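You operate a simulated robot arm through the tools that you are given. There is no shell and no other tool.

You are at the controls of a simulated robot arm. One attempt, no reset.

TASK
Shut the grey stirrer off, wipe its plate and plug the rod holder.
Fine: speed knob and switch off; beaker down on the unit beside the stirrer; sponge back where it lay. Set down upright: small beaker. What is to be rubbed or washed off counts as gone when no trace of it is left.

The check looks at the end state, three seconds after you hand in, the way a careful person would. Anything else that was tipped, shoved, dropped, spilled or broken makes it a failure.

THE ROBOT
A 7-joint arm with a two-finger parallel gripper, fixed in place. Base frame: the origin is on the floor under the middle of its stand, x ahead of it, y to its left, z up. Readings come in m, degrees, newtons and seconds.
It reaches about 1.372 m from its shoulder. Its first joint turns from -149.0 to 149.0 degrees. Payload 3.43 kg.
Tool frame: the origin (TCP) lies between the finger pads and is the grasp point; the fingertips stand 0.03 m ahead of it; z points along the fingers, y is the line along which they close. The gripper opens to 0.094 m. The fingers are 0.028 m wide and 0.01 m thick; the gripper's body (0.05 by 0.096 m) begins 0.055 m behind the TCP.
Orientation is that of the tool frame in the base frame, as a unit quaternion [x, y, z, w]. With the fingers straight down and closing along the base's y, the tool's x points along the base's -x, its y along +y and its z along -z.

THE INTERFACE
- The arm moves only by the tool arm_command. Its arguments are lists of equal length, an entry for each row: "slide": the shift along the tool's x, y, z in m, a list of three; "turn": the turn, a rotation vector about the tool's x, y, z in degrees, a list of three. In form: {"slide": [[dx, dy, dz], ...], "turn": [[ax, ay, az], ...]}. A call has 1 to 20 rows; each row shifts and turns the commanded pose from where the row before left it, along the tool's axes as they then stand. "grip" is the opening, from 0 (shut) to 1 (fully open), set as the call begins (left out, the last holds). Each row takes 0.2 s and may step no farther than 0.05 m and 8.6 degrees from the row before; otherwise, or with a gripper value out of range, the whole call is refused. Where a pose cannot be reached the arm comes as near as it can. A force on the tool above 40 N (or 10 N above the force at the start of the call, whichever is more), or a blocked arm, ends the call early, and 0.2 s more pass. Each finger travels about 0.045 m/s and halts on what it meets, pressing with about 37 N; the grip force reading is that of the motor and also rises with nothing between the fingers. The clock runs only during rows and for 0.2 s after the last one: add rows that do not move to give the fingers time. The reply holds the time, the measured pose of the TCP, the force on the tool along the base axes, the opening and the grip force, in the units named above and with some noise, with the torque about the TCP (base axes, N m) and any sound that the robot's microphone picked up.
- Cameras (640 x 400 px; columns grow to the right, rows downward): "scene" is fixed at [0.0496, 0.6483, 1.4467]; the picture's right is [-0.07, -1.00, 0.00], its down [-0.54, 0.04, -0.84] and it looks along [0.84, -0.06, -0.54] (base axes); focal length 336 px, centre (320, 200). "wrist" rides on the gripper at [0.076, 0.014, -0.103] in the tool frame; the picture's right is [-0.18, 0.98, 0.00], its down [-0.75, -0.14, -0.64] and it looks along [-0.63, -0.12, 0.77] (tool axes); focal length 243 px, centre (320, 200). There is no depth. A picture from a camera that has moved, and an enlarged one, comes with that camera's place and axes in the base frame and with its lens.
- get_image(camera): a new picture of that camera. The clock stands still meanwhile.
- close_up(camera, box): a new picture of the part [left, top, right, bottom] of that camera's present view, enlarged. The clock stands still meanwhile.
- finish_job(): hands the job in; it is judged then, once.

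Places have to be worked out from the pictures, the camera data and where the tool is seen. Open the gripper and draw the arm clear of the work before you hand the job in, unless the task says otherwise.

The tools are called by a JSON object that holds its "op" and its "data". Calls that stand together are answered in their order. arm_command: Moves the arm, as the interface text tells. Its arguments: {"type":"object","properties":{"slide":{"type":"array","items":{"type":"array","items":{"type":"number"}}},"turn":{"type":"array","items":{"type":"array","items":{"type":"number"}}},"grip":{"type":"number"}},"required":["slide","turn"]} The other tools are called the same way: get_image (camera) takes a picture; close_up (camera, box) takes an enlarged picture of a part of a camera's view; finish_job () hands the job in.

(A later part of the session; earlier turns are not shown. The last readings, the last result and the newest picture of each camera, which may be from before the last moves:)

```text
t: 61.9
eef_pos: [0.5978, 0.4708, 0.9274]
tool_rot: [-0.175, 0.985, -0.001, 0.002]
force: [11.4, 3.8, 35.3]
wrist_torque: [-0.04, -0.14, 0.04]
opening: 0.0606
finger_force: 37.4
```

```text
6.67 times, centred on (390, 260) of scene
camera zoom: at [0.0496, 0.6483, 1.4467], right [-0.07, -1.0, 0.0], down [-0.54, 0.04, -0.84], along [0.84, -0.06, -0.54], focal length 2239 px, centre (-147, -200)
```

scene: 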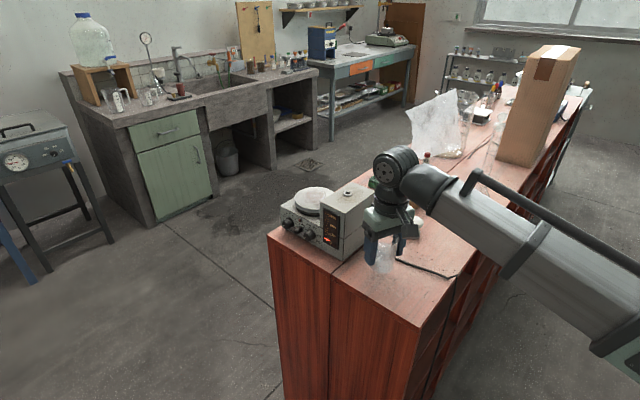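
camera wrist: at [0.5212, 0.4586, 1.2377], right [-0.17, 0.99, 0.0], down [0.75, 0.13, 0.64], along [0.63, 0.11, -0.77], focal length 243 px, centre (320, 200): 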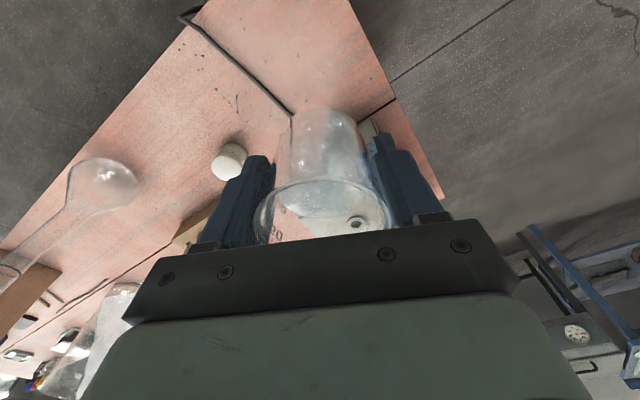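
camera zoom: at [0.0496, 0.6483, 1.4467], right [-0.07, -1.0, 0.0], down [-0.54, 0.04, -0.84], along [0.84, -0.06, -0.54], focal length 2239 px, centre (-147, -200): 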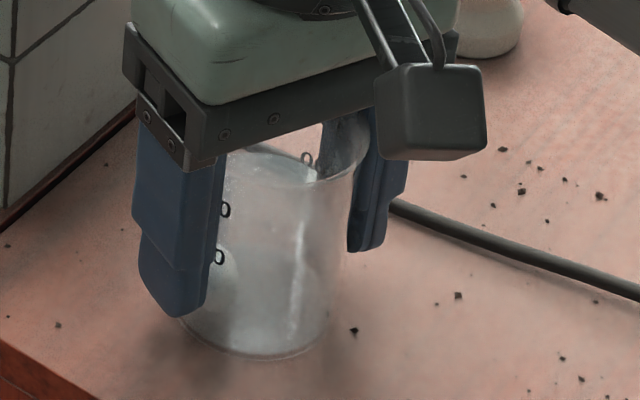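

Touchdown: 35 N upward. I ease off 2 mm, then open the fingers a little.

{"op": "arm_command", "data": {"slide": [[0, 0, -0.001], [0, 0, -0.001], [0, 0, 0]], "turn": [[0, 0, 0], [0, 0, 0], [0, 0, 0]]}}

{"op": "arm_command", "data": {"slide": [[0, 0, 0], [0, 0, 0], [0, 0, 0], [0, 0, 0]], "turn": [[0, 0, 0], [0, 0, 0], [0, 0, 0], [0, 0, 0]], "grip": 0.82}}

{"op": "close_up", "data": {"camera": "scene", "box": [350, 230, 430, 290]}}

{"op": "get_image", "data": {"camera": "wrist"}}

```text
t: 62.7
eef_pos: [0.5959, 0.4697, 0.9282]
tool_rot: [-0.175, 0.984, -0.001, 0.0]
force: [2.2, 0.0, 4.7]
wrist_torque: [-0.06, -0.02, 0.02]
opening: 0.0605
finger_force: 36.7
```

```text
t: 63.7
eef_pos: [0.5968, 0.4703, 0.9295]
tool_rot: [-0.175, 0.985, 0.0, 0.002]
force: [0.5, -0.1, -0.6]
wrist_torque: [-0.01, 0.02, 0.05]
opening: 0.0772
finger_force: 0.0
```

```text
6.67 times, centred on (390, 260) of scene
camera zoom: at [0.0496, 0.6483, 1.4467], right [-0.07, -1.0, 0.0], down [-0.54, 0.04, -0.84], along [0.84, -0.06, -0.54], focal length 2239 px, centre (-147, -200)
```

zoom: 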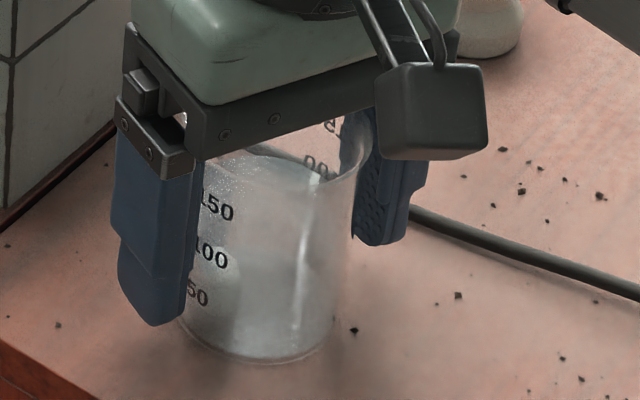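

```text
taken
camera wrist: at [0.5203, 0.4586, 1.0312], right [-0.17, 0.99, 0.0], down [0.75, 0.13, 0.64], along [0.63, 0.11, -0.77], focal length 243 px, centre (320, 200)
```

wrist: 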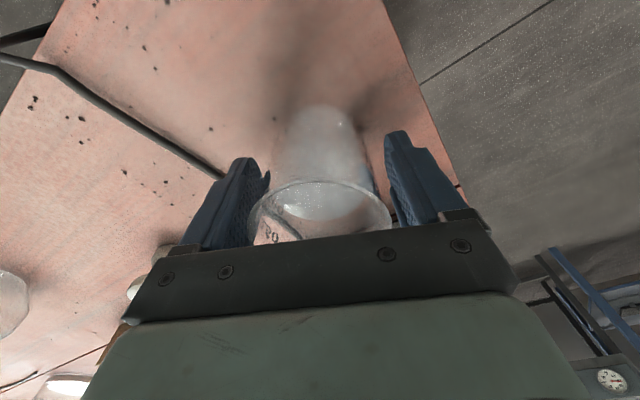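

The beaker stands upright and free. I lift straight up out of the way.

{"op": "arm_command", "data": {"slide": [[0, 0, -0.005], [0, 0, -0.01], [0, 0, -0.02], [0, 0, -0.03], [0, 0, -0.04], [0, 0, -0.05], [0, 0, -0.05], [0, 0, -0.04], [0, 0, 0]], "turn": [[0, 0, 0], [0, 0, 0], [0, 0, 0], [0, 0, 0], [0, 0, 0], [0, 0, 0], [0, 0, 0], [0, 0, 0], [0, 0, 0]]}}

{"op": "get_image", "data": {"camera": "scene"}}

{"op": "get_image", "data": {"camera": "wrist"}}

```text
t: 65.7
eef_pos: [0.6005, 0.4744, 1.1587]
tool_rot: [-0.175, 0.985, 0.004, 0.009]
force: [-0.2, 0.3, 0.4]
wrist_torque: [-0.01, -0.02, -0.04]
opening: 0.077
finger_force: 0.0
out of reach, approached as far as the arm can: row 8
```

```text
taken
```

scene: 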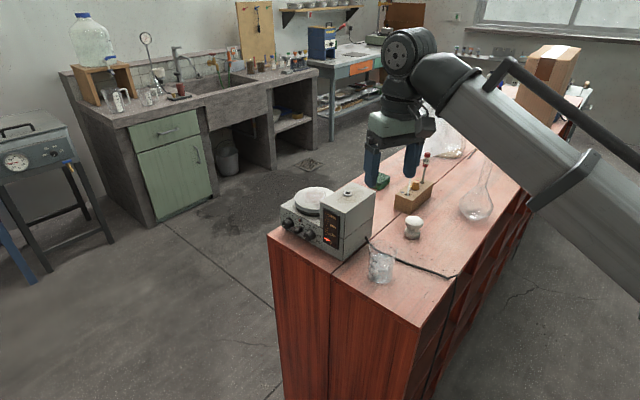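

```text
taken
camera wrist: at [0.5242, 0.462, 1.2601], right [-0.17, 0.99, 0.01], down [0.74, 0.12, 0.66], along [0.65, 0.12, -0.75], focal length 243 px, centre (320, 200)
```

wrist: 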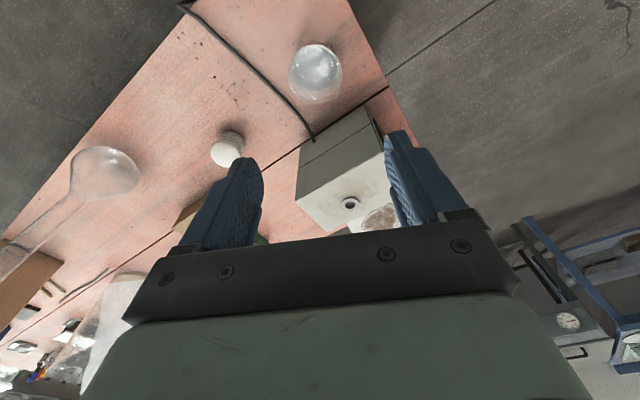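

Beaker is standing clear. Now I look at the plate's stain and the sponge.

{"op": "close_up", "data": {"camera": "scene", "box": [284, 170, 348, 220]}}

{"op": "close_up", "data": {"camera": "scene", "box": [340, 160, 440, 240]}}

{"op": "close_up", "data": {"camera": "scene", "box": [350, 230, 430, 290]}}

```text
8.00 times, centred on (316, 195) of scene
camera zoom: at [0.0496, 0.6483, 1.4467], right [-0.07, -1.0, 0.0], down [-0.54, 0.04, -0.84], along [0.84, -0.06, -0.54], focal length 2687 px, centre (352, 240)
```

zoom: 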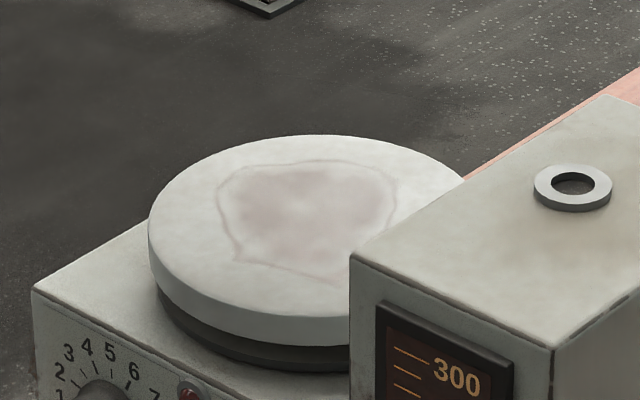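

```text
5.00 times, centred on (390, 200) of scene
camera zoom: at [0.0496, 0.6483, 1.4467], right [-0.07, -1.0, 0.0], down [-0.54, 0.04, -0.84], along [0.84, -0.06, -0.54], focal length 1679 px, centre (-30, 200)
```

zoom: 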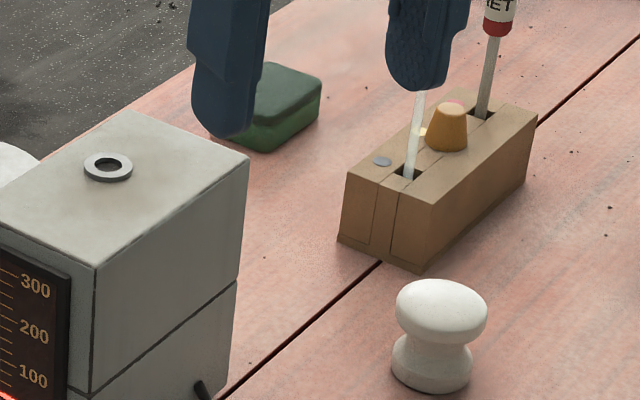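

```text
6.67 times, centred on (390, 260) of scene
camera zoom: at [0.0496, 0.6483, 1.4467], right [-0.07, -1.0, 0.0], down [-0.54, 0.04, -0.84], along [0.84, -0.06, -0.54], focal length 2239 px, centre (-147, -200)
```

zoom: 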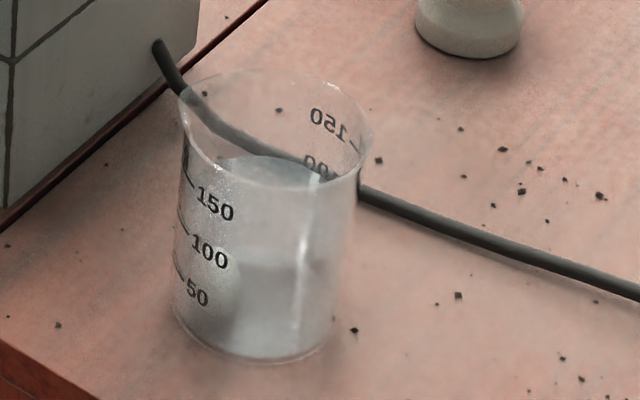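

The stain is an angular brown patch about 7 cm across on the plate; sponge centre works out near (1.017, 0.383), about 65 × 42 × 30 mm, long side along the bench. I level the tool and travel over to above the sponge, high over the block's tools.

{"op": "arm_command", "data": {"slide": [[0, 0, 0], [-0.018, -0.0115, 0], [-0.0359, -0.023, 0], [-0.0359, -0.023, 0], [-0.0359, -0.023, 0], [-0.0359, -0.023, 0], [-0.0359, -0.023, 0], [-0.0359, -0.023, 0], [-0.0359, -0.023, 0], [-0.0359, -0.023, 0], [-0.0359, -0.023, 0], [-0.018, -0.0115, 0], [0, 0, 0]], "turn": [[0.27, 1.09, 0], [0, 0, 0], [0, 0, 0], [0, 0, 0], [0, 0, 0], [0, 0, 0], [0, 0, 0], [0, 0, 0], [0, 0, 0], [0, 0, 0], [0, 0, 0], [0, 0, 0], [0, 0, 0]]}}

{"op": "arm_command", "data": {"slide": [[0, 0, 0], [0, 0, 0], [0, 0, 0], [0, 0, 0], [0, 0, 0], [0, 0, 0], [0, 0, 0], [0, 0, 0], [0, 0, 0]], "turn": [[0, 0, 8.08], [0, 0, 8.08], [0, 0, 8.08], [0, 0, 8.08], [0, 0, 8.08], [0, 0, 8.08], [0, 0, 8.08], [0, 0, 8.08], [0, 0, 0]]}}

{"op": "get_image", "data": {"camera": "wrist"}}

{"op": "get_image", "data": {"camera": "scene"}}

```text
t: 68.5
eef_pos: [1.024, 0.387, 1.1416]
tool_rot: [-0.175, 0.984, -0.004, -0.008]
force: [-0.5, -0.7, 0.2]
wrist_torque: [-0.02, -0.01, -0.01]
opening: 0.0771
finger_force: 0.1
out of reach, approached as far as the arm can: row 2
```

```text
t: 70.5
eef_pos: [1.0233, 0.3857, 1.1429]
tool_rot: [0.379, 0.925, -0.008, -0.005]
force: [-0.1, 0.2, -0.3]
wrist_torque: [0.06, -0.01, 0.02]
opening: 0.0771
finger_force: 0.1
```

```text
taken
camera wrist: at [0.9811, 0.4524, 1.2448], right [0.82, 0.57, -0.02], down [0.45, -0.62, 0.64], along [0.36, -0.54, -0.77], focal length 243 px, centre (320, 200)
```

wrist: 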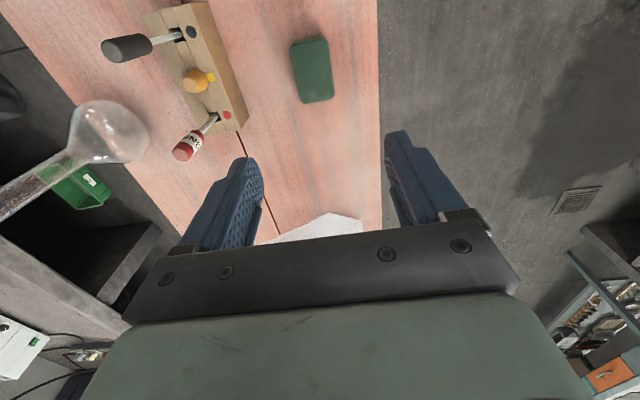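

```text
taken
```

scene: 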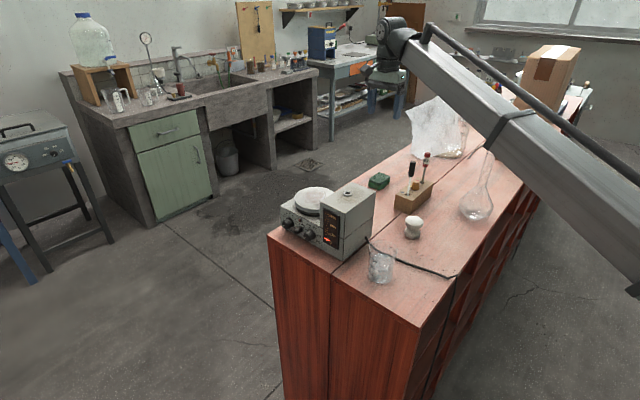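

I'm over the sponge with the fingers set to close across its short side. I enlarge it to measure its place and angle.

{"op": "close_up", "data": {"camera": "wrist", "box": [260, 20, 370, 120]}}

{"op": "close_up", "data": {"camera": "wrist", "box": [90, 0, 270, 170]}}

{"op": "close_up", "data": {"camera": "scene", "box": [360, 165, 400, 195]}}

{"op": "close_up", "data": {"camera": "scene", "box": [350, 140, 450, 215]}}

```text
4.00 times, centred on (315, 70) of wrist
camera zoom: at [0.9811, 0.4524, 1.2448], right [0.82, 0.57, -0.02], down [0.45, -0.62, 0.64], along [0.36, -0.54, -0.77], focal length 970 px, centre (340, 720)
```

zoom: 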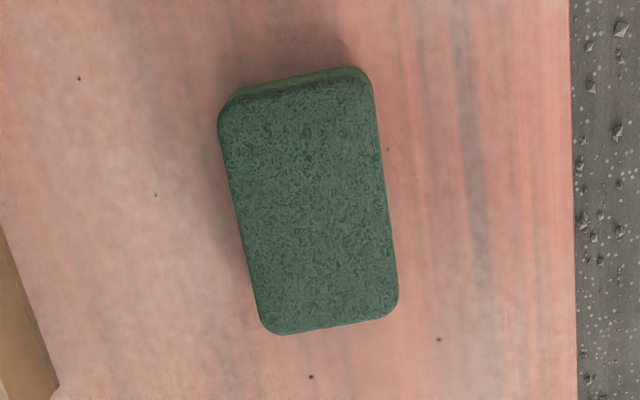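

```text
2.35 times, centred on (180, 85) of wrist
camera zoom: at [0.9811, 0.4524, 1.2448], right [0.82, 0.57, -0.02], down [0.45, -0.62, 0.64], along [0.36, -0.54, -0.77], focal length 571 px, centre (649, 471)
```

zoom: 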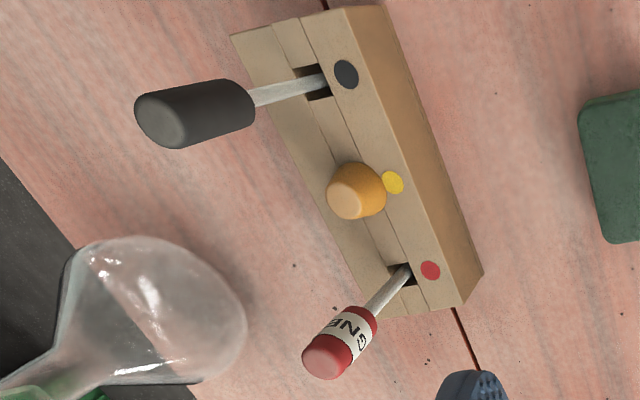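

```text
13.33 times, centred on (380, 180) of scene
camera zoom: at [0.0496, 0.6483, 1.4467], right [-0.07, -1.0, 0.0], down [-0.54, 0.04, -0.84], along [0.84, -0.06, -0.54], focal length 4478 px, centre (-480, 467)
```

zoom: 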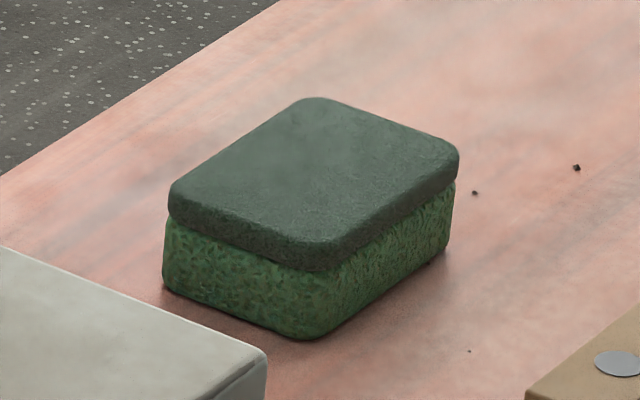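

```text
5.33 times, centred on (400, 178) of scene
camera zoom: at [0.0496, 0.6483, 1.4467], right [-0.07, -1.0, 0.0], down [-0.54, 0.04, -0.84], along [0.84, -0.06, -0.54], focal length 1791 px, centre (-107, 320)
```

zoom: 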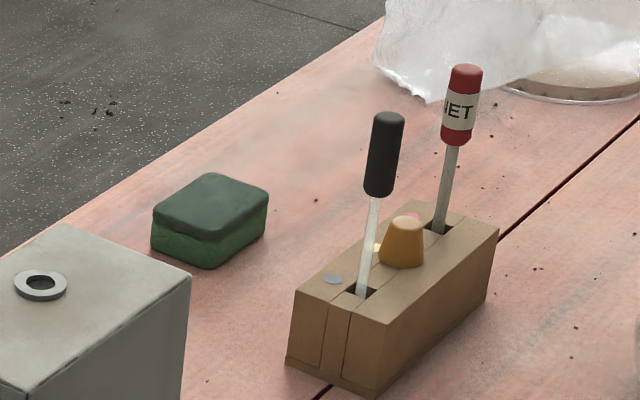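

The sponge centre is (1.011, 0.3835) at about -46°, 64 × 46 × 30 mm. I level the tool, shift 12 mm to centre on it, and lower to a few centimetres above.

{"op": "arm_command", "data": {"slide": [[0, 0, 0], [0.0073, -0.01, 0], [0, 0, 0.03], [0, 0, 0.04], [0, 0, 0.04], [0, 0, 0.035], [0, 0, 0.02], [0, 0, 0]], "turn": [[-1.06, -0.18, -1.0], [0, 0, 0], [0, 0, 0], [0, 0, 0], [0, 0, 0], [0, 0, 0], [0, 0, 0], [0, 0, 0]], "grip": 0.85}}

{"op": "get_image", "data": {"camera": "wrist"}}

{"op": "close_up", "data": {"camera": "scene", "box": [340, 120, 460, 210]}}

```text
t: 72.3
eef_pos: [1.0102, 0.3855, 0.9758]
tool_rot: [0.371, 0.929, 0.0, 0.0]
force: [-0.6, -1.0, -0.2]
wrist_torque: [0.03, -0.01, 0.03]
opening: 0.0801
finger_force: 0.1
```

```text
taken
camera wrist: at [0.9659, 0.449, 1.0795], right [0.81, 0.59, 0.0], down [0.45, -0.62, 0.64], along [0.38, -0.52, -0.77], focal length 243 px, centre (320, 200)
```

wrist: 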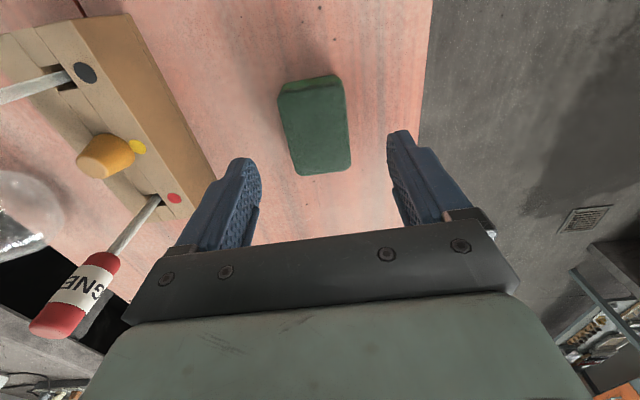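

```text
4.44 times, centred on (400, 165) of scene
camera zoom: at [0.0496, 0.6483, 1.4467], right [-0.07, -1.0, 0.0], down [-0.54, 0.04, -0.84], along [0.84, -0.06, -0.54], focal length 1493 px, centre (-36, 356)
```

zoom: 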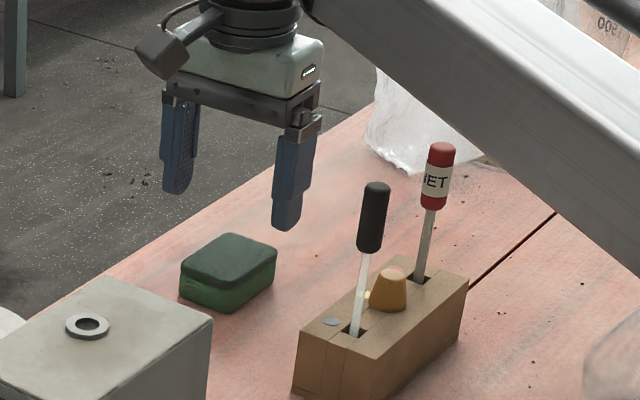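

Aligned within a few millimetres. I lower until the fingertips are ~12 mm above the bench on either side of the sponge.

{"op": "arm_command", "data": {"slide": [[0.002, -0.002, 0], [0, 0, 0.02], [0, 0, 0.02], [0, 0, 0.016], [0, 0, 0], [0, 0, 0]], "turn": [[0, 0, 0], [0, 0, 0], [0, 0, 0], [0, 0, 0], [0, 0, 0], [0, 0, 0]]}}

{"op": "get_image", "data": {"camera": "wrist"}}

{"op": "close_up", "data": {"camera": "scene", "box": [340, 120, 460, 210]}}

```text
t: 73.7
eef_pos: [1.0073, 0.3844, 0.9209]
tool_rot: [0.37, 0.929, 0.0, 0.001]
force: [0.6, 0.5, -0.4]
wrist_torque: [-0.03, 0.01, -0.01]
opening: 0.08
finger_force: 0.1
```

```text
taken
camera wrist: at [0.9632, 0.4487, 1.023], right [0.81, 0.59, 0.0], down [0.45, -0.62, 0.64], along [0.38, -0.52, -0.77], focal length 243 px, centre (320, 200)
```

wrist: 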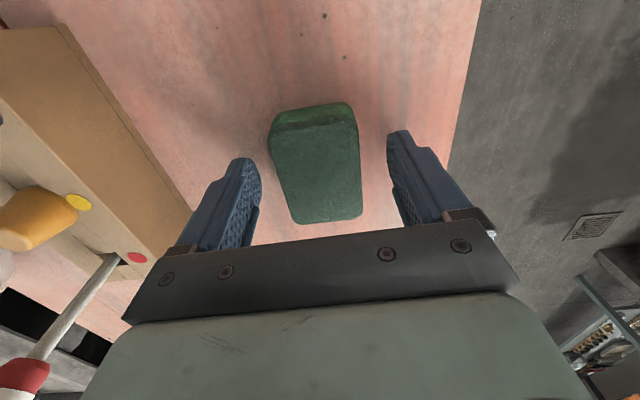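

```text
4.44 times, centred on (400, 165) of scene
camera zoom: at [0.0496, 0.6483, 1.4467], right [-0.07, -1.0, 0.0], down [-0.54, 0.04, -0.84], along [0.84, -0.06, -0.54], focal length 1493 px, centre (-36, 356)
```

zoom: 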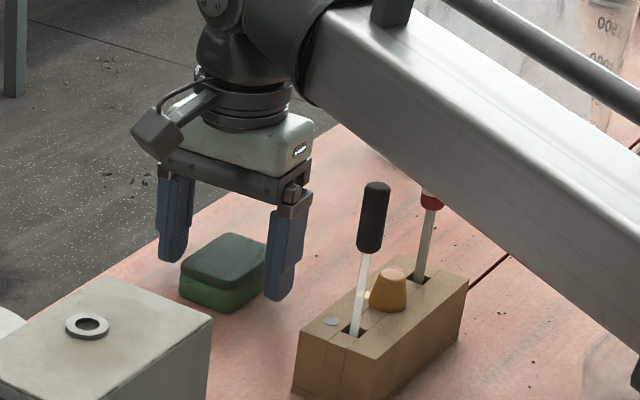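

The fingers are well placed round the sponge. Before closing I check how near the forearm is to the tools in the block.

{"op": "get_image", "data": {"camera": "scene"}}

{"op": "close_up", "data": {"camera": "scene", "box": [390, 140, 470, 200]}}

```text
taken
```

scene: 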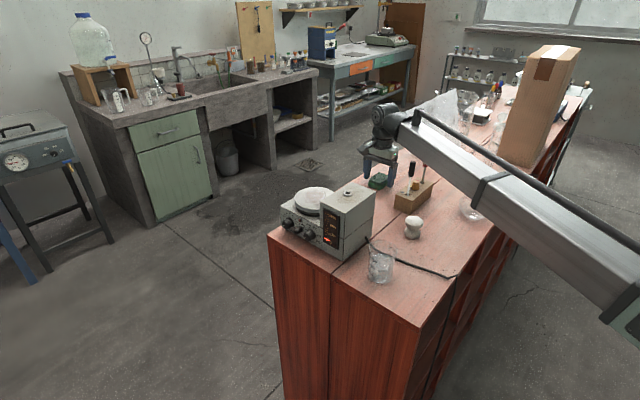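

```text
6.67 times, centred on (430, 170) of scene
camera zoom: at [0.0496, 0.6483, 1.4467], right [-0.07, -1.0, 0.0], down [-0.54, 0.04, -0.84], along [0.84, -0.06, -0.54], focal length 2239 px, centre (-413, 400)
```

zoom: 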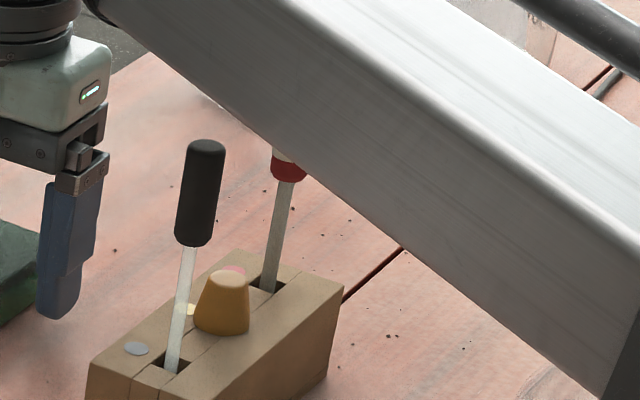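

The forearm runs only a centimetre or so above the black tool, but nothing has moved; I go no lower here. I close on the sponge.

{"op": "arm_command", "data": {"slide": [[0, 0, 0], [0, 0, 0], [0, 0, 0], [0, 0, 0], [0, 0, 0]], "turn": [[0, 0, 0], [0, 0, 0], [0, 0, 0], [0, 0, 0], [0, 0, 0]], "grip": 0.36}}

{"op": "get_image", "data": {"camera": "wrist"}}

{"op": "close_up", "data": {"camera": "scene", "box": [340, 120, 460, 210]}}

```text
t: 74.9
eef_pos: [1.0083, 0.3845, 0.9206]
tool_rot: [0.371, 0.929, 0.0, 0.001]
force: [0.5, -0.5, 0.8]
wrist_torque: [0.02, 0.04, -0.05]
opening: 0.043
finger_force: 37.5
```

```text
taken
camera wrist: at [0.9632, 0.4487, 1.0231], right [0.81, 0.59, 0.0], down [0.45, -0.62, 0.64], along [0.38, -0.52, -0.77], focal length 243 px, centre (320, 200)
```

wrist: 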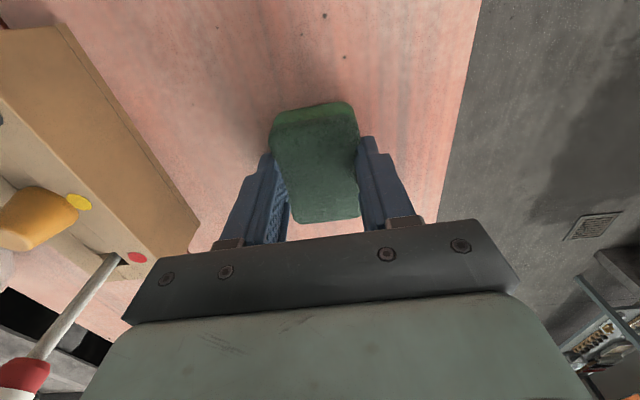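

```text
4.44 times, centred on (400, 165) of scene
camera zoom: at [0.0496, 0.6483, 1.4467], right [-0.07, -1.0, 0.0], down [-0.54, 0.04, -0.84], along [0.84, -0.06, -0.54], focal length 1493 px, centre (-36, 356)
```

zoom: 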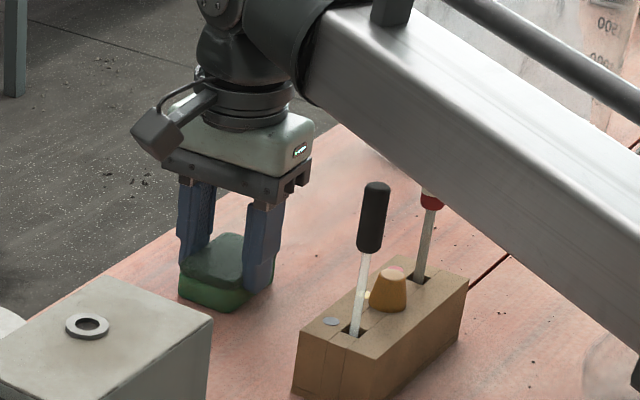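

The sponge is held (43 mm, 37 N) at TCP (1.008, 0.3845, 0.9207), which I note as its home. I lift it straight up and carry it along to above the plate.

{"op": "arm_command", "data": {"slide": [[0, 0, -0.02], [0, 0, -0.04], [0, 0, -0.05], [0, 0, -0.05], [0, 0, -0.04], [0, 0, 0], [0.02, 0, 0], [0.04, 0.0006, 0], [0.04, 0.0006, 0], [0.04, 0.0006, 0], [0.04, 0.0006, 0], [0.04, 0.0006, 0], [0.04, 0.0006, 0], [0.04, 0.0006, 0], [0.02, 0, 0], [0, 0, 0], [0, 0, 0]], "turn": [[0, 0, 0], [0, 0, 0], [0, 0, 0], [0, 0, 0], [0, 0, 0], [0, 0, 0], [0, 0, 0], [0, 0, 0], [0, 0, 0], [0, 0, 0], [0, 0, 0], [0, 0, 0], [0, 0, 0], [0, 0, 0], [0, 0, 0], [0, 0, 0], [0, 0, 0]]}}

{"op": "get_image", "data": {"camera": "wrist"}}

{"op": "get_image", "data": {"camera": "scene"}}

```text
t: 78.5
eef_pos: [0.779, 0.6068, 1.122]
tool_rot: [0.371, 0.929, -0.001, 0.001]
force: [0.2, 0.5, 0.7]
wrist_torque: [0.0, 0.03, 0.0]
opening: 0.0431
finger_force: 37.2
```

```text
taken
camera wrist: at [0.7345, 0.6708, 1.2238], right [0.81, 0.59, 0.0], down [0.45, -0.62, 0.64], along [0.38, -0.52, -0.77], focal length 243 px, centre (320, 200)
```

wrist: 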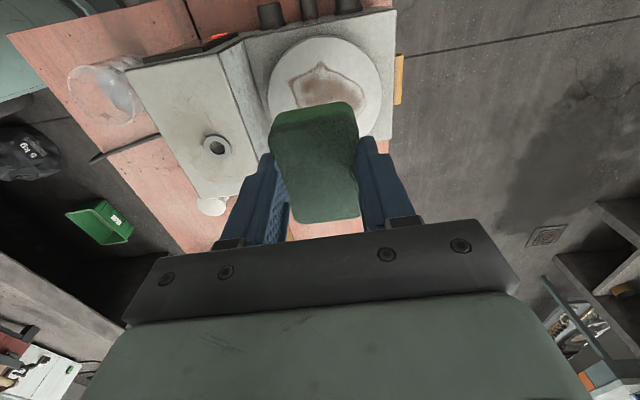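

```text
taken
```

scene: 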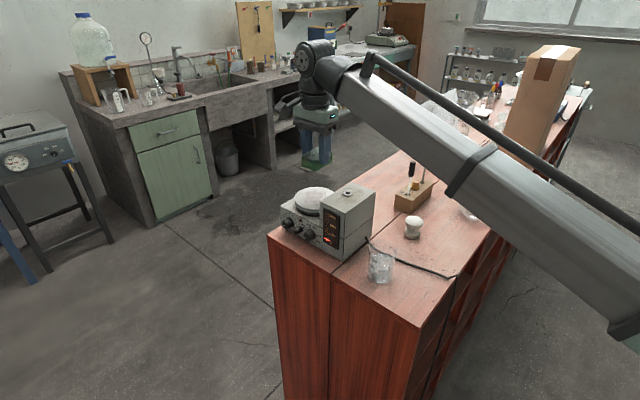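

I enlarge this view to fix the plate centre and stain relative to the tool before lowering.

{"op": "close_up", "data": {"camera": "wrist", "box": [240, 0, 420, 120]}}

{"op": "close_up", "data": {"camera": "scene", "box": [270, 130, 370, 220]}}

```text
3.33 times, centred on (330, 60) of wrist
camera zoom: at [0.7345, 0.6708, 1.2238], right [0.81, 0.59, 0.0], down [0.45, -0.62, 0.64], along [0.38, -0.52, -0.77], focal length 809 px, centre (287, 667)
```

zoom: 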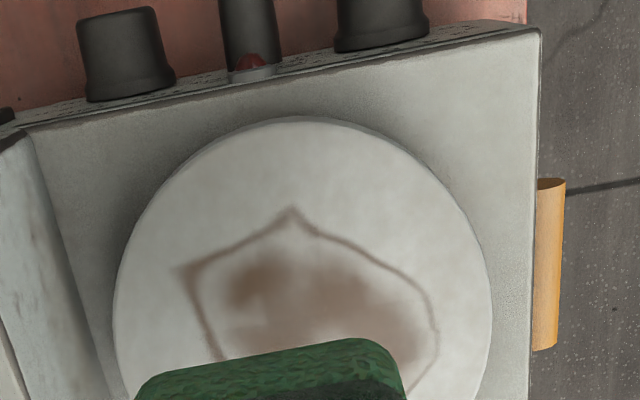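

```text
4.44 times, centred on (320, 175) of scene
camera zoom: at [0.0496, 0.6483, 1.4467], right [-0.07, -1.0, 0.0], down [-0.54, 0.04, -0.84], along [0.84, -0.06, -0.54], focal length 1493 px, centre (320, 311)
```

zoom: 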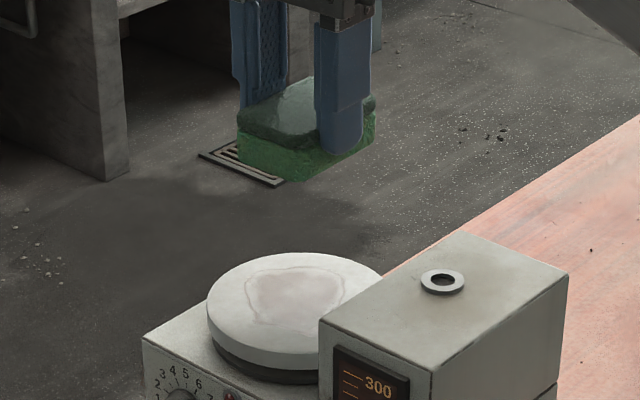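

Plate centre in the tool frame is about (+7, +6) mm; the stain reaches ±3.5 cm from it. I centre the sponge over it and come down close above the plate.

{"op": "arm_command", "data": {"slide": [[0.0037, 0.0058, 0], [0, 0, 0.03], [0, 0, 0.03], [0, 0, 0.015], [0, 0, 0]], "turn": [[0, 0, 0], [0, 0, 0], [0, 0, 0], [0, 0, 0], [0, 0, 0]]}}

{"op": "close_up", "data": {"camera": "scene", "box": [270, 130, 370, 220]}}

{"op": "get_image", "data": {"camera": "wrist"}}

```text
t: 79.7
eef_pos: [0.7796, 0.6143, 1.0475]
tool_rot: [0.37, 0.929, 0.0, 0.001]
force: [-0.4, -0.1, 0.1]
wrist_torque: [0.01, -0.02, 0.03]
opening: 0.0429
finger_force: 36.4
```

```text
4.44 times, centred on (320, 175) of scene
camera zoom: at [0.0496, 0.6483, 1.4467], right [-0.07, -1.0, 0.0], down [-0.54, 0.04, -0.84], along [0.84, -0.06, -0.54], focal length 1493 px, centre (320, 311)
```

zoom: 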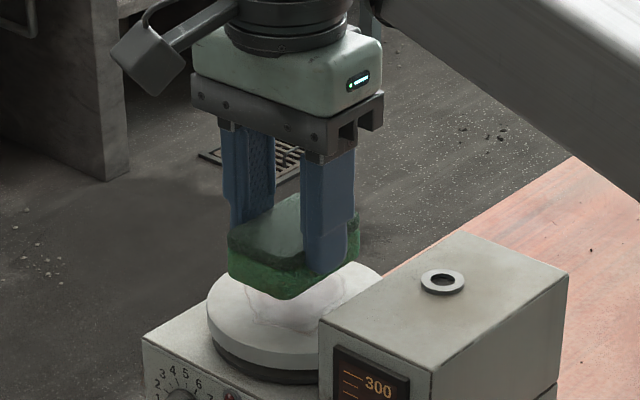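

```text
taken
camera wrist: at [0.736, 0.6783, 1.1498], right [0.81, 0.59, 0.0], down [0.45, -0.62, 0.64], along [0.38, -0.52, -0.77], focal length 243 px, centre (320, 200)
```

wrist: 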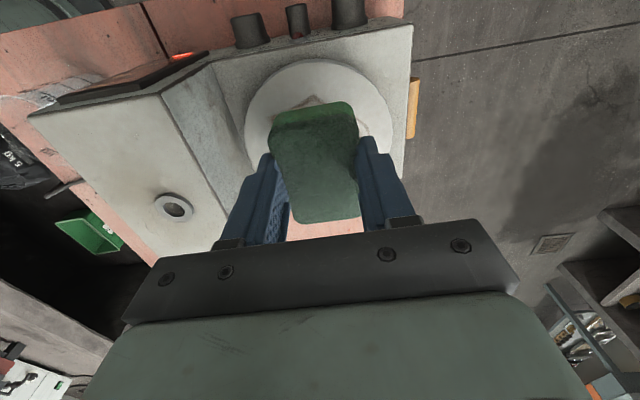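

I creep down to touch the plate with the sponge.

{"op": "arm_command", "data": {"slide": [[0, 0, 0.005], [0, 0, 0.004], [0, 0, 0.003], [0, 0, 0.002], [0, 0, 0]], "turn": [[0, 0, 0], [0, 0, 0], [0, 0, 0], [0, 0, 0], [0, 0, 0]]}}

{"op": "arm_command", "data": {"slide": [[0, 0, 0.002], [0, 0, 0.001], [0, 0, 0]], "turn": [[0, 0, 0], [0, 0, 0], [0, 0, 0]]}}

{"op": "close_up", "data": {"camera": "scene", "box": [270, 150, 370, 220]}}

```text
t: 80.9
eef_pos: [0.7799, 0.6149, 1.032]
tool_rot: [0.371, 0.929, 0.0, 0.0]
force: [-0.3, 0.2, 0.2]
wrist_torque: [-0.01, 0.04, 0.03]
opening: 0.0427
finger_force: 36.7
```

```text
t: 81.7
eef_pos: [0.7797, 0.6148, 1.0283]
tool_rot: [0.37, 0.929, -0.001, 0.001]
force: [0.2, -0.4, -0.1]
wrist_torque: [-0.04, -0.02, -0.03]
opening: 0.0426
finger_force: 37.1
```

```text
5.71 times, centred on (320, 185) of scene
camera zoom: at [0.0496, 0.6483, 1.4467], right [-0.07, -1.0, 0.0], down [-0.54, 0.04, -0.84], along [0.84, -0.06, -0.54], focal length 1919 px, centre (320, 286)
```

zoom: 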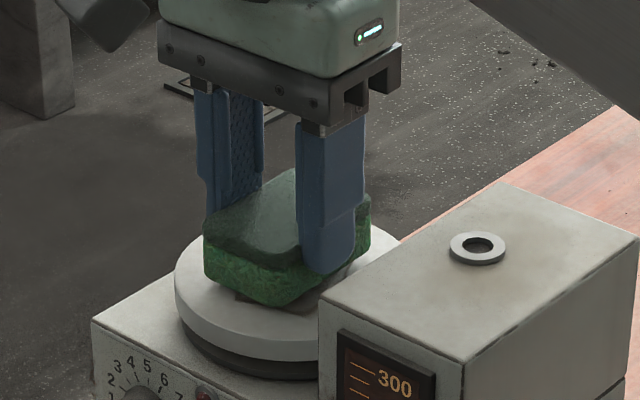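

{"op": "arm_command", "data": {"slide": [[0, 0, 0.0015], [0, 0, 0.0015], [0, 0, 0]], "turn": [[0, 0, 0], [0, 0, 0], [0, 0, 0]]}}

{"op": "arm_command", "data": {"slide": [[0, 0, 0.0015], [0, 0, 0.001], [0, 0, 0]], "turn": [[0, 0, 0], [0, 0, 0], [0, 0, 0]]}}

{"op": "close_up", "data": {"camera": "scene", "box": [270, 150, 370, 220]}}

```text
t: 82.5
eef_pos: [0.7798, 0.6152, 1.0269]
tool_rot: [0.371, 0.929, 0.0, 0.0]
force: [0.5, -0.1, -0.2]
wrist_torque: [0.01, 0.01, 0.01]
opening: 0.0426
finger_force: 36.6
```

```text
t: 83.3
eef_pos: [0.7791, 0.6149, 1.0248]
tool_rot: [0.37, 0.929, 0.0, 0.001]
force: [0.2, 1.3, 6.0]
wrist_torque: [0.04, -0.06, -0.03]
opening: 0.0427
finger_force: 37.0
```

```text
5.71 times, centred on (320, 185) of scene
camera zoom: at [0.0496, 0.6483, 1.4467], right [-0.07, -1.0, 0.0], down [-0.54, 0.04, -0.84], along [0.84, -0.06, -0.54], focal length 1919 px, centre (320, 286)
```

zoom: 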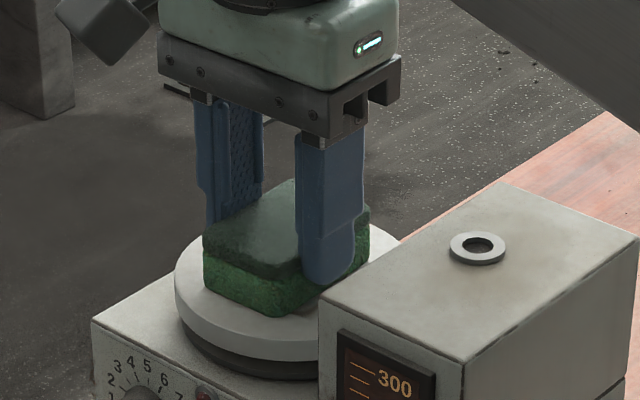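

Contact at 6 N. I press slightly more and make a first set of back-and-forth strokes along the stirrer's depth, checking the force.

{"op": "arm_command", "data": {"slide": [[0, 0, 0.0007], [0.007, 0, 0], [0.007, 0, 0], [-0.007, 0, 0], [-0.007, 0, 0], [-0.007, 0, 0], [-0.007, 0, 0], [0.007, 0, 0], [0.007, 0, 0], [0, 0, 0]], "turn": [[0, 0, 0], [0, 0, 0], [0, 0, 0], [0, 0, 0], [0, 0, 0], [0, 0, 0], [0, 0, 0], [0, 0, 0], [0, 0, 0], [0, 0, 0]]}}

{"op": "get_image", "data": {"camera": "wrist"}}

{"op": "close_up", "data": {"camera": "scene", "box": [270, 150, 370, 220]}}

```text
t: 85.5
eef_pos: [0.7801, 0.6131, 1.023]
tool_rot: [0.371, 0.929, 0.0, 0.002]
force: [13.0, -12.2, 22.6]
wrist_torque: [-0.4, -0.41, -0.05]
opening: 0.0426
finger_force: 36.7
```

```text
taken
camera wrist: at [0.7349, 0.6769, 1.1253], right [0.81, 0.59, 0.0], down [0.45, -0.62, 0.64], along [0.38, -0.52, -0.76], focal length 243 px, centre (320, 200)
```

wrist: 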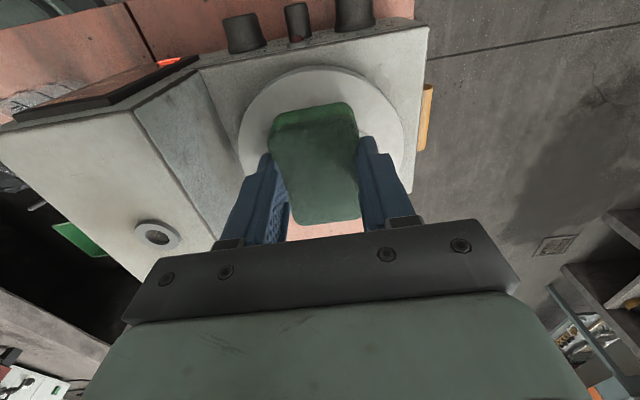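

```text
5.71 times, centred on (320, 185) of scene
camera zoom: at [0.0496, 0.6483, 1.4467], right [-0.07, -1.0, 0.0], down [-0.54, 0.04, -0.84], along [0.84, -0.06, -0.54], focal length 1919 px, centre (320, 286)
```

zoom: 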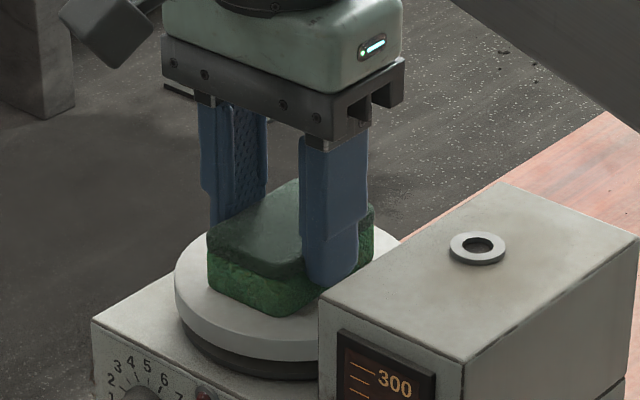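

Rubbing at 20-odd N, and the stirrer hasn't shifted (same pixels as before). I ease the pressure slightly and rub the right lane, then the left lane.

{"op": "arm_command", "data": {"slide": [[0, 0, -0.0006], [0, -0.007, 0], [0, -0.007, 0], [0.007, 0, 0], [0.007, 0, 0], [-0.007, 0, 0], [-0.007, 0, 0], [-0.007, 0, 0], [-0.007, 0, 0], [0.007, 0, 0], [0.007, 0, 0], [0, 0, 0]], "turn": [[0, 0, 0], [0, 0, 0], [0, 0, 0], [0, 0, 0], [0, 0, 0], [0, 0, 0], [0, 0, 0], [0, 0, 0], [0, 0, 0], [0, 0, 0], [0, 0, 0], [0, 0, 0]]}}

{"op": "close_up", "data": {"camera": "scene", "box": [270, 150, 370, 220]}}

{"op": "get_image", "data": {"camera": "wrist"}}

```text
t: 88.1
eef_pos: [0.7709, 0.6046, 1.0235]
tool_rot: [0.37, 0.929, 0.0, 0.001]
force: [0.1, 0.2, -0.1]
wrist_torque: [-0.01, -0.01, 0.01]
opening: 0.0427
finger_force: 37.2
```

```text
5.71 times, centred on (320, 185) of scene
camera zoom: at [0.0496, 0.6483, 1.4467], right [-0.07, -1.0, 0.0], down [-0.54, 0.04, -0.84], along [0.84, -0.06, -0.54], focal length 1919 px, centre (320, 286)
```

zoom: 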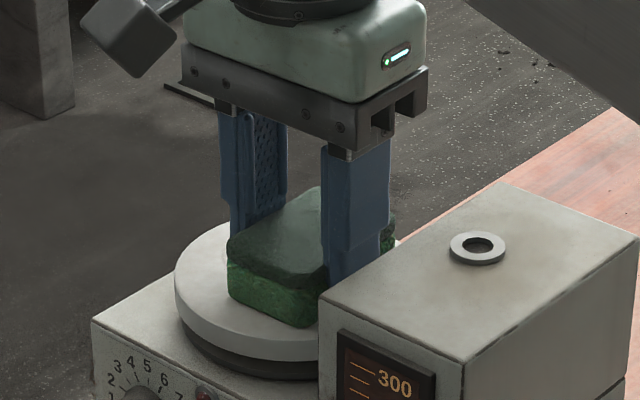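

```text
taken
camera wrist: at [0.7253, 0.6682, 1.1258], right [0.81, 0.59, 0.0], down [0.45, -0.62, 0.64], along [0.38, -0.52, -0.77], focal length 243 px, centre (320, 200)
```

wrist: 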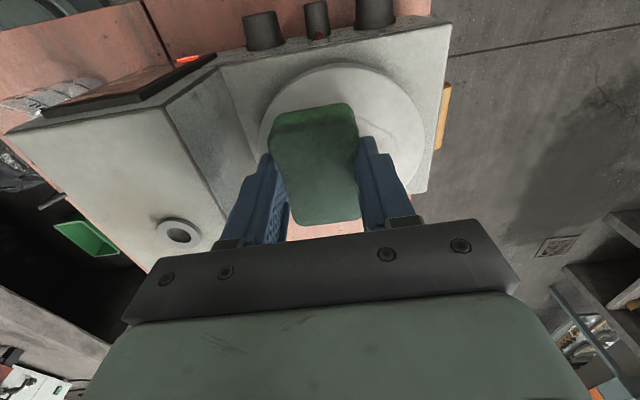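

Contact was lost after easing (force 0), but most of the stain under the first strokes is gone. I press down again in small steps.

{"op": "arm_command", "data": {"slide": [[0, 0, 0.0008], [0, 0, 0]], "turn": [[0, 0, 0], [0, 0, 0]]}}

{"op": "arm_command", "data": {"slide": [[0, 0, 0.0006], [0, 0, 0]], "turn": [[0, 0, 0], [0, 0, 0]]}}

```text
t: 88.7
eef_pos: [0.7706, 0.6042, 1.0227]
tool_rot: [0.37, 0.929, 0.0, 0.001]
force: [0.5, -0.3, 1.6]
wrist_torque: [-0.01, 0.05, 0.02]
opening: 0.0426
finger_force: 37.5
```

```text
t: 89.3
eef_pos: [0.7696, 0.6038, 1.0229]
tool_rot: [0.371, 0.929, -0.001, 0.0]
force: [-0.4, 0.4, 6.3]
wrist_torque: [-0.01, 0.0, -0.01]
opening: 0.0427
finger_force: 36.7
```

Contact at 6 N. A bit more pressure and I rub this right-hand lane.

{"op": "arm_command", "data": {"slide": [[0, 0, 0.0007], [0.007, 0, 0], [0.007, 0, 0], [0.004, 0, 0], [-0.006, 0, 0], [-0.006, 0, 0], [-0.006, 0, 0], [-0.006, 0, 0], [-0.006, 0, 0], [-0.006, 0, 0], [0.006, 0, 0], [0.006, 0, 0], [0.006, 0, 0], [0, 0, 0]], "turn": [[0, 0, 0], [0, 0, 0], [0, 0, 0], [0, 0, 0], [0, 0, 0], [0, 0, 0], [0, 0, 0], [0, 0, 0], [0, 0, 0], [0, 0, 0], [0, 0, 0], [0, 0, 0], [0, 0, 0], [0, 0, 0]]}}

{"op": "close_up", "data": {"camera": "scene", "box": [270, 150, 370, 220]}}

{"op": "close_up", "data": {"camera": "wrist", "box": [220, 40, 460, 200]}}

```text
t: 92.3
eef_pos: [0.7676, 0.6035, 1.022]
tool_rot: [0.371, 0.929, 0.0, 0.001]
force: [8.1, -6.7, 16.2]
wrist_torque: [-0.27, -0.22, 0.04]
opening: 0.043
finger_force: 36.9
```

```text
5.71 times, centred on (320, 185) of scene
camera zoom: at [0.0496, 0.6483, 1.4467], right [-0.07, -1.0, 0.0], down [-0.54, 0.04, -0.84], along [0.84, -0.06, -0.54], focal length 1919 px, centre (320, 286)
```

zoom: 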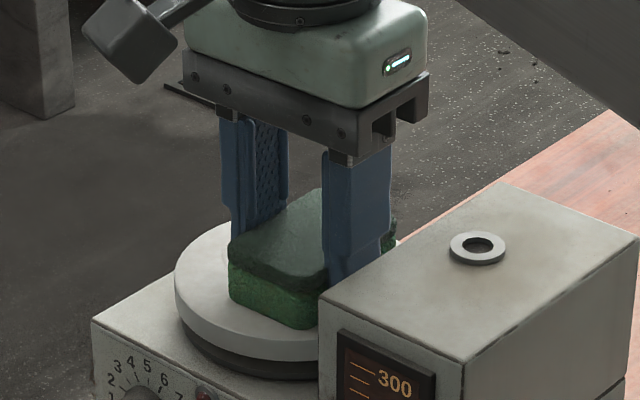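

```text
2.50 times, centred on (340, 120) of wrist
camera zoom: at [0.7243, 0.6678, 1.1236], right [0.81, 0.59, 0.0], down [0.45, -0.62, 0.64], along [0.38, -0.52, -0.77], focal length 606 px, centre (270, 400)
```

zoom: 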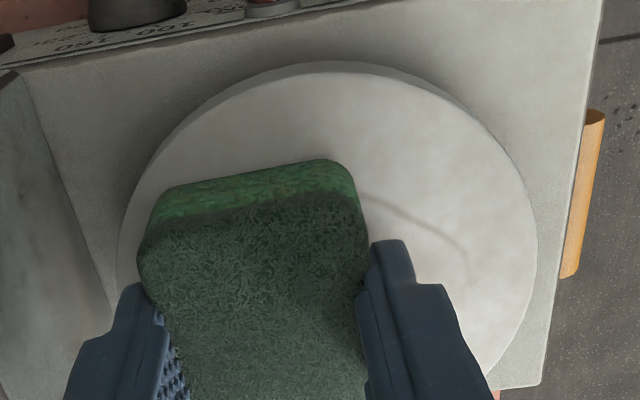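

The right side is clean; a faint arc remains on the left part. I slide the sponge over to the left lane and rub there.

{"op": "arm_command", "data": {"slide": [[0, 0.008, 0], [0, 0.008, 0], [0, 0.008, 0], [0, 0.008, 0], [0, 0.006, 0], [0.006, 0, 0], [0.006, 0, 0], [0.006, 0, 0], [-0.006, 0, 0], [-0.006, 0, 0], [-0.006, 0, 0], [-0.006, 0, 0], [-0.006, 0, 0], [-0.006, 0, 0], [0.006, 0, 0], [0.006, 0, 0], [0.006, 0, 0], [0, 0, 0]], "turn": [[0, 0, 0], [0, 0, 0], [0, 0, 0], [0, 0, 0], [0, 0, 0], [0, 0, 0], [0, 0, 0], [0, 0, 0], [0, 0, 0], [0, 0, 0], [0, 0, 0], [0, 0, 0], [0, 0, 0], [0, 0, 0], [0, 0, 0], [0, 0, 0], [0, 0, 0], [0, 0, 0]]}}

{"op": "close_up", "data": {"camera": "scene", "box": [270, 150, 370, 220]}}

{"op": "close_up", "data": {"camera": "wrist", "box": [180, 40, 460, 200]}}

```text
t: 96.1
eef_pos: [0.7953, 0.6324, 1.0203]
tool_rot: [0.371, 0.929, 0.0, 0.0]
force: [0.1, 0.1, 1.2]
wrist_torque: [0.02, 0.0, -0.02]
opening: 0.0424
finger_force: 36.9
```

```text
5.71 times, centred on (320, 185) of scene
camera zoom: at [0.0496, 0.6483, 1.4467], right [-0.07, -1.0, 0.0], down [-0.54, 0.04, -0.84], along [0.84, -0.06, -0.54], focal length 1919 px, centre (320, 286)
```

zoom: 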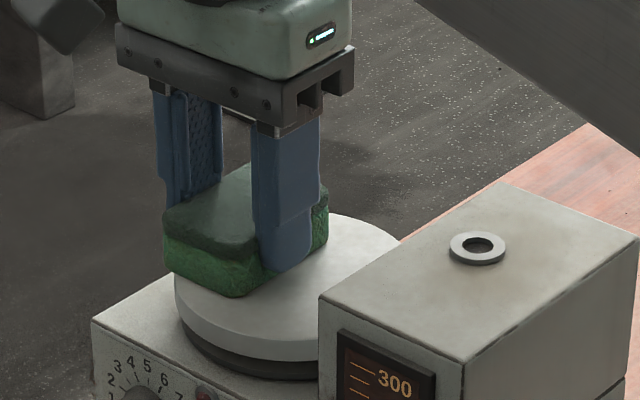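

```text
2.29 times, centred on (320, 120) of wrist
camera zoom: at [0.7513, 0.6962, 1.1235], right [0.81, 0.59, 0.0], down [0.45, -0.62, 0.64], along [0.38, -0.52, -0.77], focal length 555 px, centre (320, 383)
```

zoom: 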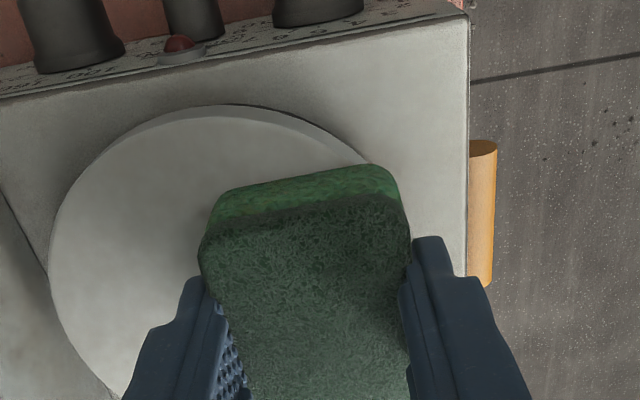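

The force has faded to ~1 N as the sponge crept up in the grip. I press down again and repeat the left lane.

{"op": "arm_command", "data": {"slide": [[0, 0, 0.001], [0, 0, 0.0006], [0, 0, 0]], "turn": [[0, 0, 0], [0, 0, 0], [0, 0, 0]]}}

{"op": "arm_command", "data": {"slide": [[0, 0, 0.0003], [0.006, 0, 0], [0.006, 0, 0], [0.006, 0, 0], [-0.006, 0, 0], [-0.006, 0, 0], [-0.006, 0, 0], [-0.006, 0, 0], [-0.006, 0, 0], [-0.006, 0, 0], [0.006, 0, 0], [0.006, 0, 0], [0.006, 0, 0], [0, 0, 0]], "turn": [[0, 0, 0], [0, 0, 0], [0, 0, 0], [0, 0, 0], [0, 0, 0], [0, 0, 0], [0, 0, 0], [0, 0, 0], [0, 0, 0], [0, 0, 0], [0, 0, 0], [0, 0, 0], [0, 0, 0], [0, 0, 0]]}}

{"op": "close_up", "data": {"camera": "scene", "box": [270, 150, 370, 220]}}

```text
t: 96.9
eef_pos: [0.7969, 0.632, 1.0196]
tool_rot: [0.371, 0.929, 0.001, 0.001]
force: [0.6, 2.1, 9.5]
wrist_torque: [0.07, 0.02, -0.01]
opening: 0.0425
finger_force: 37.2
```

```text
t: 99.9
eef_pos: [0.7956, 0.631, 1.0203]
tool_rot: [0.37, 0.929, 0.0, 0.0]
force: [6.2, -7.1, 14.3]
wrist_torque: [-0.29, -0.27, 0.0]
opening: 0.0427
finger_force: 36.4
```

```text
5.71 times, centred on (320, 185) of scene
camera zoom: at [0.0496, 0.6483, 1.4467], right [-0.07, -1.0, 0.0], down [-0.54, 0.04, -0.84], along [0.84, -0.06, -0.54], focal length 1919 px, centre (320, 286)
```

zoom: 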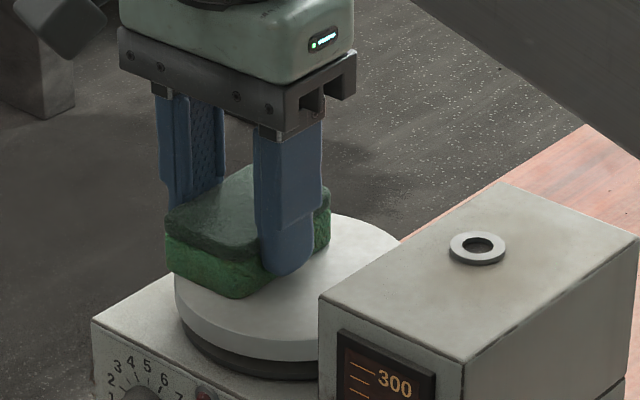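

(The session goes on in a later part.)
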